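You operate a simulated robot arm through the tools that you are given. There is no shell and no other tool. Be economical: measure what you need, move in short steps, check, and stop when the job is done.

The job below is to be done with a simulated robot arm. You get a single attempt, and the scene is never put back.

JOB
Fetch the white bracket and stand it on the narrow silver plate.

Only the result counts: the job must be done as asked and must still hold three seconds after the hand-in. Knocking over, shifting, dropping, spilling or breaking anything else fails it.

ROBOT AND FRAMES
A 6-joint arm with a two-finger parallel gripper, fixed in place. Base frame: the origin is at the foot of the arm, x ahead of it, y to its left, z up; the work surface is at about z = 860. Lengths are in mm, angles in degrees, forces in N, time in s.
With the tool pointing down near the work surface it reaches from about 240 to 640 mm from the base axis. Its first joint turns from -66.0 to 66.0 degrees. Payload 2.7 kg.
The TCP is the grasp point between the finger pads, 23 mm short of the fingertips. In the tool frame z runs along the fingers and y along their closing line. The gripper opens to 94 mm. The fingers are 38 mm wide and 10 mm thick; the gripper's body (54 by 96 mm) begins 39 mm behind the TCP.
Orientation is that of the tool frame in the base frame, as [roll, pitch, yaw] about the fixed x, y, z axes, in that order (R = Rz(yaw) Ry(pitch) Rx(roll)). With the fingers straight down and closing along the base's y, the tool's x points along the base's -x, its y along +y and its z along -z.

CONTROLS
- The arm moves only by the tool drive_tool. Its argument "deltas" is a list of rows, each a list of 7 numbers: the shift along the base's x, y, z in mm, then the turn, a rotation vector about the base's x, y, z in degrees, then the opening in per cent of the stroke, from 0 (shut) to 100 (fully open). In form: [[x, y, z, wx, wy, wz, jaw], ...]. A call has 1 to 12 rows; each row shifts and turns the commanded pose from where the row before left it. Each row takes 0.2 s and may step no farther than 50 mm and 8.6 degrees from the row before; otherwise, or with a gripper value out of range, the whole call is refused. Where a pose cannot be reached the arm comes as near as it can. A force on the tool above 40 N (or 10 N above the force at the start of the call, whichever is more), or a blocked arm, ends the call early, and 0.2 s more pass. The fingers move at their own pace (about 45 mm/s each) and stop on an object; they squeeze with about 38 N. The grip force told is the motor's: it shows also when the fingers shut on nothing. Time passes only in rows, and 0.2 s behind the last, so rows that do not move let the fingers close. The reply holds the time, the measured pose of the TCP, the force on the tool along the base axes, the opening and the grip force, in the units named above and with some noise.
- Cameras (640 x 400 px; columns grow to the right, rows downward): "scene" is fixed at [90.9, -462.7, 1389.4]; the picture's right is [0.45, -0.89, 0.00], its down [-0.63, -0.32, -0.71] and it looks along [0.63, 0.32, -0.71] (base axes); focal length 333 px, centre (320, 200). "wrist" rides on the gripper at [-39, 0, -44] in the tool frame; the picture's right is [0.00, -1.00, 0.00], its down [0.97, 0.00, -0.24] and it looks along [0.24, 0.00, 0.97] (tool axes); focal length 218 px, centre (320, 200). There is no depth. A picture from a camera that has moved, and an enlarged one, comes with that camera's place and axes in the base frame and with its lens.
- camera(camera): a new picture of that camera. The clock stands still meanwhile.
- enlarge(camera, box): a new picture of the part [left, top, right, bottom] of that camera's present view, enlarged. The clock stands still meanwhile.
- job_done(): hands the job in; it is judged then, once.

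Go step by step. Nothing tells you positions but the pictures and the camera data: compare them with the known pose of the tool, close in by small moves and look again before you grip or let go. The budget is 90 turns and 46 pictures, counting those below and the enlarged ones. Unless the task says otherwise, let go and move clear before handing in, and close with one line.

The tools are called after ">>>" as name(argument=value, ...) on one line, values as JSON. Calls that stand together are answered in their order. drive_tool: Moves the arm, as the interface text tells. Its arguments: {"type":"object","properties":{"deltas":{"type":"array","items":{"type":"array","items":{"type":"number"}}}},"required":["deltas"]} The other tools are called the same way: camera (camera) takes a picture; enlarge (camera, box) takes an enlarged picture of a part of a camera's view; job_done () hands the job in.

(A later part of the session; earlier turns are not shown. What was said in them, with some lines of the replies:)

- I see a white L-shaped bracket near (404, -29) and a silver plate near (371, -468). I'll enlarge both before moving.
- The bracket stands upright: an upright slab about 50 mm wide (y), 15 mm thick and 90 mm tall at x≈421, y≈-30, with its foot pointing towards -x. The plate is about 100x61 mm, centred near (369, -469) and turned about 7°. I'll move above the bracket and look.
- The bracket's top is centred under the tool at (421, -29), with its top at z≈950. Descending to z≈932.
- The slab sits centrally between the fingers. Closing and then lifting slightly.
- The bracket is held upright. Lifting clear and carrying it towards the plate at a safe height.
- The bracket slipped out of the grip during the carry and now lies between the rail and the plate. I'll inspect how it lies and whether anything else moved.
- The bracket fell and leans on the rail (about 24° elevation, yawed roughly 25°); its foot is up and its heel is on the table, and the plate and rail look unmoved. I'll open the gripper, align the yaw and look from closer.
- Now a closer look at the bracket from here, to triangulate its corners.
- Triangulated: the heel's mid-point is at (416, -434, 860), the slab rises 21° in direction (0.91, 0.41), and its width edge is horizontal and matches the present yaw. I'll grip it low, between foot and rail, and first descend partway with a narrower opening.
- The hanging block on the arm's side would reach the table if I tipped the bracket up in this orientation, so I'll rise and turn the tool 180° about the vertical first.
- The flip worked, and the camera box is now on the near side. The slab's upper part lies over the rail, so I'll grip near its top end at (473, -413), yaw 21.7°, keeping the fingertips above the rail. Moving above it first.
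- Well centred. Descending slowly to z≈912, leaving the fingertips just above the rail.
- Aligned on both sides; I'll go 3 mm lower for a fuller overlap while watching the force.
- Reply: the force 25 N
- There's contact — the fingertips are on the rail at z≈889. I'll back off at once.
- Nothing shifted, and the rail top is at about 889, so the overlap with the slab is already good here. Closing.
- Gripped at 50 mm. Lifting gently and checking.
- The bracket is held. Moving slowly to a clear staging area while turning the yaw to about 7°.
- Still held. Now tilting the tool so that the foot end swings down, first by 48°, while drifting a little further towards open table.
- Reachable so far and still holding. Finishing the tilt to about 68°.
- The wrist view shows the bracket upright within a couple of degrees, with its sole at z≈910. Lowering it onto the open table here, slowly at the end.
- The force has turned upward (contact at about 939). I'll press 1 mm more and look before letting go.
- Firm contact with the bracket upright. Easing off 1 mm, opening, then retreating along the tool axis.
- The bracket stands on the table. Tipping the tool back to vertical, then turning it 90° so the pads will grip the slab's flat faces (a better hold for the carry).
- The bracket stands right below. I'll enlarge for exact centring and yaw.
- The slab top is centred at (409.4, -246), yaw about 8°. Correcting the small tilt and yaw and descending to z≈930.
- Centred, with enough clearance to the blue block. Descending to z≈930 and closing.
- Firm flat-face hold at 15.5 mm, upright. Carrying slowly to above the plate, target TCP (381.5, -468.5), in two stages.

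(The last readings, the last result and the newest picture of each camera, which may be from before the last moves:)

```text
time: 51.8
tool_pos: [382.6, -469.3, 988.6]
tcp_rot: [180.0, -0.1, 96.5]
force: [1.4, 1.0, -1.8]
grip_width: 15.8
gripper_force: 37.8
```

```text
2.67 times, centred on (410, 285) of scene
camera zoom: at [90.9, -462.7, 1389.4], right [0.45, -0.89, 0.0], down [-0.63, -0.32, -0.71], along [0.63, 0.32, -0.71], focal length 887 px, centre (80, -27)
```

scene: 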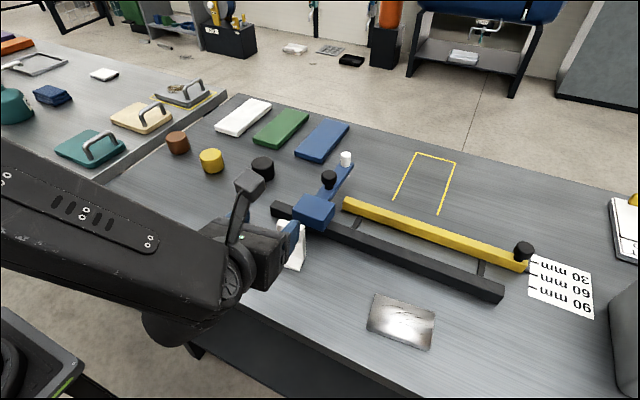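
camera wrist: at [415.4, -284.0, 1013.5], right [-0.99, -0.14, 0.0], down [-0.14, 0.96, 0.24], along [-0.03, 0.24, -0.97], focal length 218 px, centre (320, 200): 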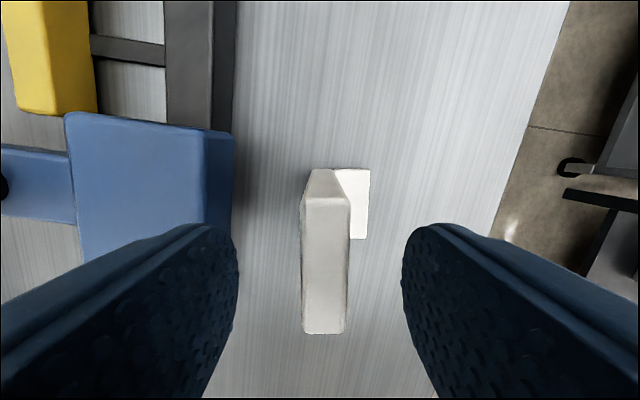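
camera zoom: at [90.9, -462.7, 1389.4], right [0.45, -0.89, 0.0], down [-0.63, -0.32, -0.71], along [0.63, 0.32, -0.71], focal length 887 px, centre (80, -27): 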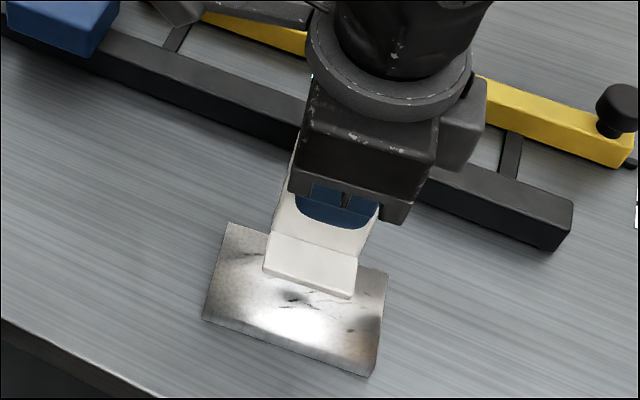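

Still held, over the plate. Lowering to a few mm above it and checking the alignment.

>>> drive_tool(deltas=[[-1, 0.5, -8, 0, 0, 0, 0], [0, 0, -12, 0, 0, 0, 0], [0, 0, -10, 0, 0, 0, 0], [0, 0, -7, 0, 0, 0, 0], [0, 0, -4, 0, 0, 0, 0], [0, 0, 0, 0, 0, 0, 0]])

>>> enlarge(camera="scene", box=[340, 260, 460, 360])

```text
time: 53.2
tool_pos: [380.9, -468.9, 946.9]
tcp_rot: [180.0, -0.1, 96.6]
force: [0.5, 0.1, -2.2]
grip_width: 15.6
gripper_force: 38.0
```

```text
4.00 times, centred on (400, 310) of scene
camera zoom: at [90.9, -462.7, 1389.4], right [0.45, -0.89, 0.0], down [-0.63, -0.32, -0.71], along [0.63, 0.32, -0.71], focal length 1331 px, centre (0, -240)
```

zoom: 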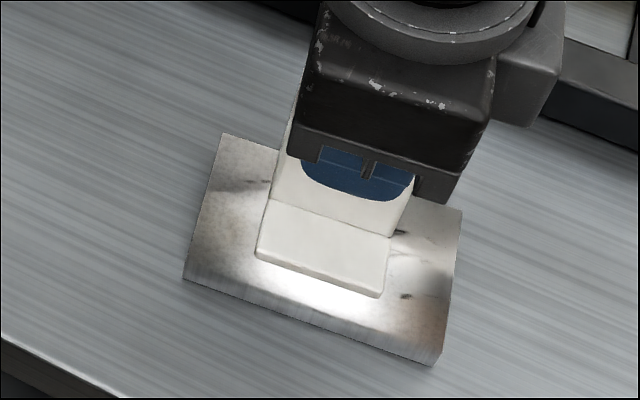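

Alignment is good: the foot will sit about 10 mm inside the front edge, parallel to it. Lowering in small steps to contact.

>>> drive_tool(deltas=[[0, 0, -3, 0, 0, 0, 0], [0, 0, -2, 0, 0, 0, 0], [0, 0, -1, 0, 0, 0, 0], [0, 0, 0, 0, 0, 0, 0]])

>>> drive_tool(deltas=[[0, 0, -1, 0, 0, 0, 0], [0, 0, -1, 0, 0, 0, 0], [0, 0, 0, 0, 0, 0, 0]])

```text
time: 54.2
tool_pos: [380.9, -468.7, 943.8]
tcp_rot: [179.7, 0.2, 96.7]
force: [-1.7, 3.4, 24.8]
grip_width: 16.0
gripper_force: 38.3
```

```text
time: 55.0
tool_pos: [380.5, -469.2, 942.6]
tcp_rot: [179.7, 0.2, 96.6]
force: [0.9, -1.9, 24.8]
grip_width: 15.6
gripper_force: 38.0
```

Contact was reached at TCP z≈943. Easing off to unload, then checking before letting go.

>>> drive_tool(deltas=[[0, 0, 0.7, 0, 0, 0, 0], [0, 0, 0.5, 0, 0, 0, 0], [0, 0, 0, 0, 0, 0, 0]])

>>> enlarge(camera="scene", box=[340, 260, 460, 360])

```text
time: 55.8
tool_pos: [382.1, -469.4, 942.0]
tcp_rot: [179.7, 0.2, 96.6]
force: [3.0, -4.5, 18.5]
grip_width: 15.9
gripper_force: 37.9
```

```text
4.00 times, centred on (400, 310) of scene
camera zoom: at [90.8, -462.6, 1389.5], right [0.45, -0.89, 0.0], down [-0.63, -0.32, -0.71], along [0.63, 0.32, -0.71], focal length 1331 px, centre (0, -240)
```

zoom: 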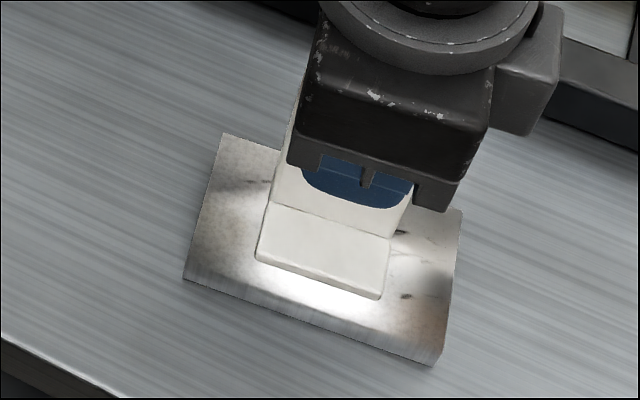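

The bracket is seated on the plate and the plate hasn't moved. Unloading a bit more, then opening slowly.

>>> drive_tool(deltas=[[0, 0, 0.8, 0, 0, 0, 0], [0, 0, 0.6, 0, 0, 0, 0], [0, 0, 0, 0, 0, 0, 0]])

```text
time: 56.6
tool_pos: [380.7, -467.7, 940.8]
tcp_rot: [180.0, -0.1, 96.6]
force: [2.1, -4.4, 13.1]
grip_width: 15.8
gripper_force: 38.2
```

>>> drive_tool(deltas=[[0, 0, 0.8, 0, 0, 0, 0], [0, 0, 0, 0, 0, 0, 0], [0, 0, 0, 0, 0, 0, 0]])

```text
time: 57.4
tool_pos: [380.3, -469.5, 941.7]
tcp_rot: [180.0, -0.1, 96.6]
force: [0.6, -0.9, 6.6]
grip_width: 15.8
gripper_force: 37.8
```

The load is down to a light upward push. Opening gradually, then rising straight up.

>>> drive_tool(deltas=[[0, 0, 0.3, 0, 0, 0, 14], [0, 0, 0, 0, 0, 0, 18], [0, 0, 0, 0, 0, 0, 25], [0, 0, 0, 0, 0, 0, 40], [0, 0, 0, 0, 0, 0, 40], [0, 0, 0, 0, 0, 0, 40]])

>>> enlarge(camera="scene", box=[340, 250, 460, 360])

```text
time: 58.8
tool_pos: [381.5, -468.4, 943.9]
tcp_rot: [179.9, -0.1, 96.7]
force: [-0.9, 0.4, 0.4]
grip_width: 37.5
gripper_force: 0.0
```

```text
3.64 times, centred on (400, 305) of scene
camera zoom: at [90.9, -462.7, 1389.4], right [0.45, -0.89, 0.0], down [-0.63, -0.32, -0.71], along [0.63, 0.32, -0.71], focal length 1210 px, centre (29, -182)
```

zoom: 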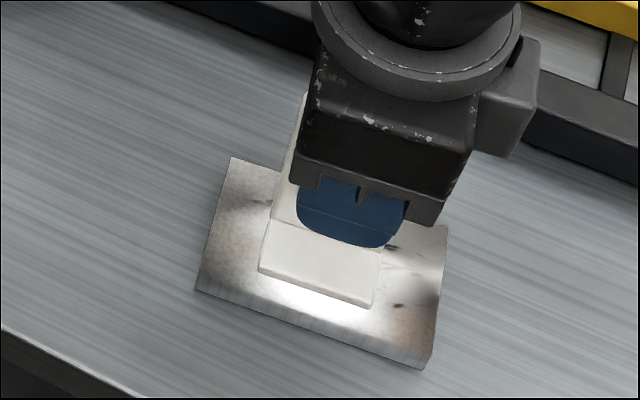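

The bracket stands free on the plate. Rising straight up and clear, then a final look.

>>> drive_tool(deltas=[[0, 0, 8, 0, 0, 0, 40], [0, 0, 15, 0, 0, 0, 40], [0, 0, 25, 0, 0, 0, 40], [0, 0, 35, 0, 0, 0, 40], [0, 0, 40, 0, 0, 0, 40], [0, 30, 20, 0, 0, 0, 40], [0, 40, 0, 0, 0, 0, 40], [0, 40, 0, 0, 0, 0, 40], [0, 0, 0, 0, 0, 0, 40]])

>>> camera(camera="scene")

```text
time: 60.8
tool_pos: [381.7, -359.1, 1088.5]
tcp_rot: [-180.0, -0.1, 96.6]
force: [-0.5, 0.0, -0.5]
grip_width: 37.8
gripper_force: 0.1
```

```text
3 pictures are left
```

scene: 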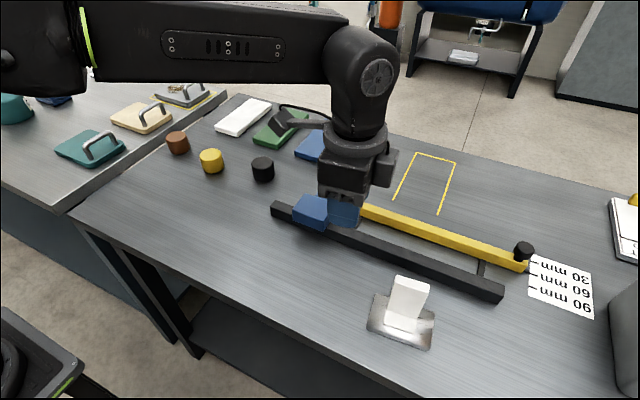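

The bracket stands upright on the silver plate, the arm is clear, and nothing else looks moved. Handing in.

>>> job_done()

```text
The job is handed in.
```

The white bracket is standing upright on the narrow silver plate and the gripper is clear. On the first carry it slipped from the gripper and fell against the rail. While I was recovering it, the fingertips also pressed the rail briefly (about 24 N). In the pictures taken afterwards, the rail, plate and everything else are where they started.
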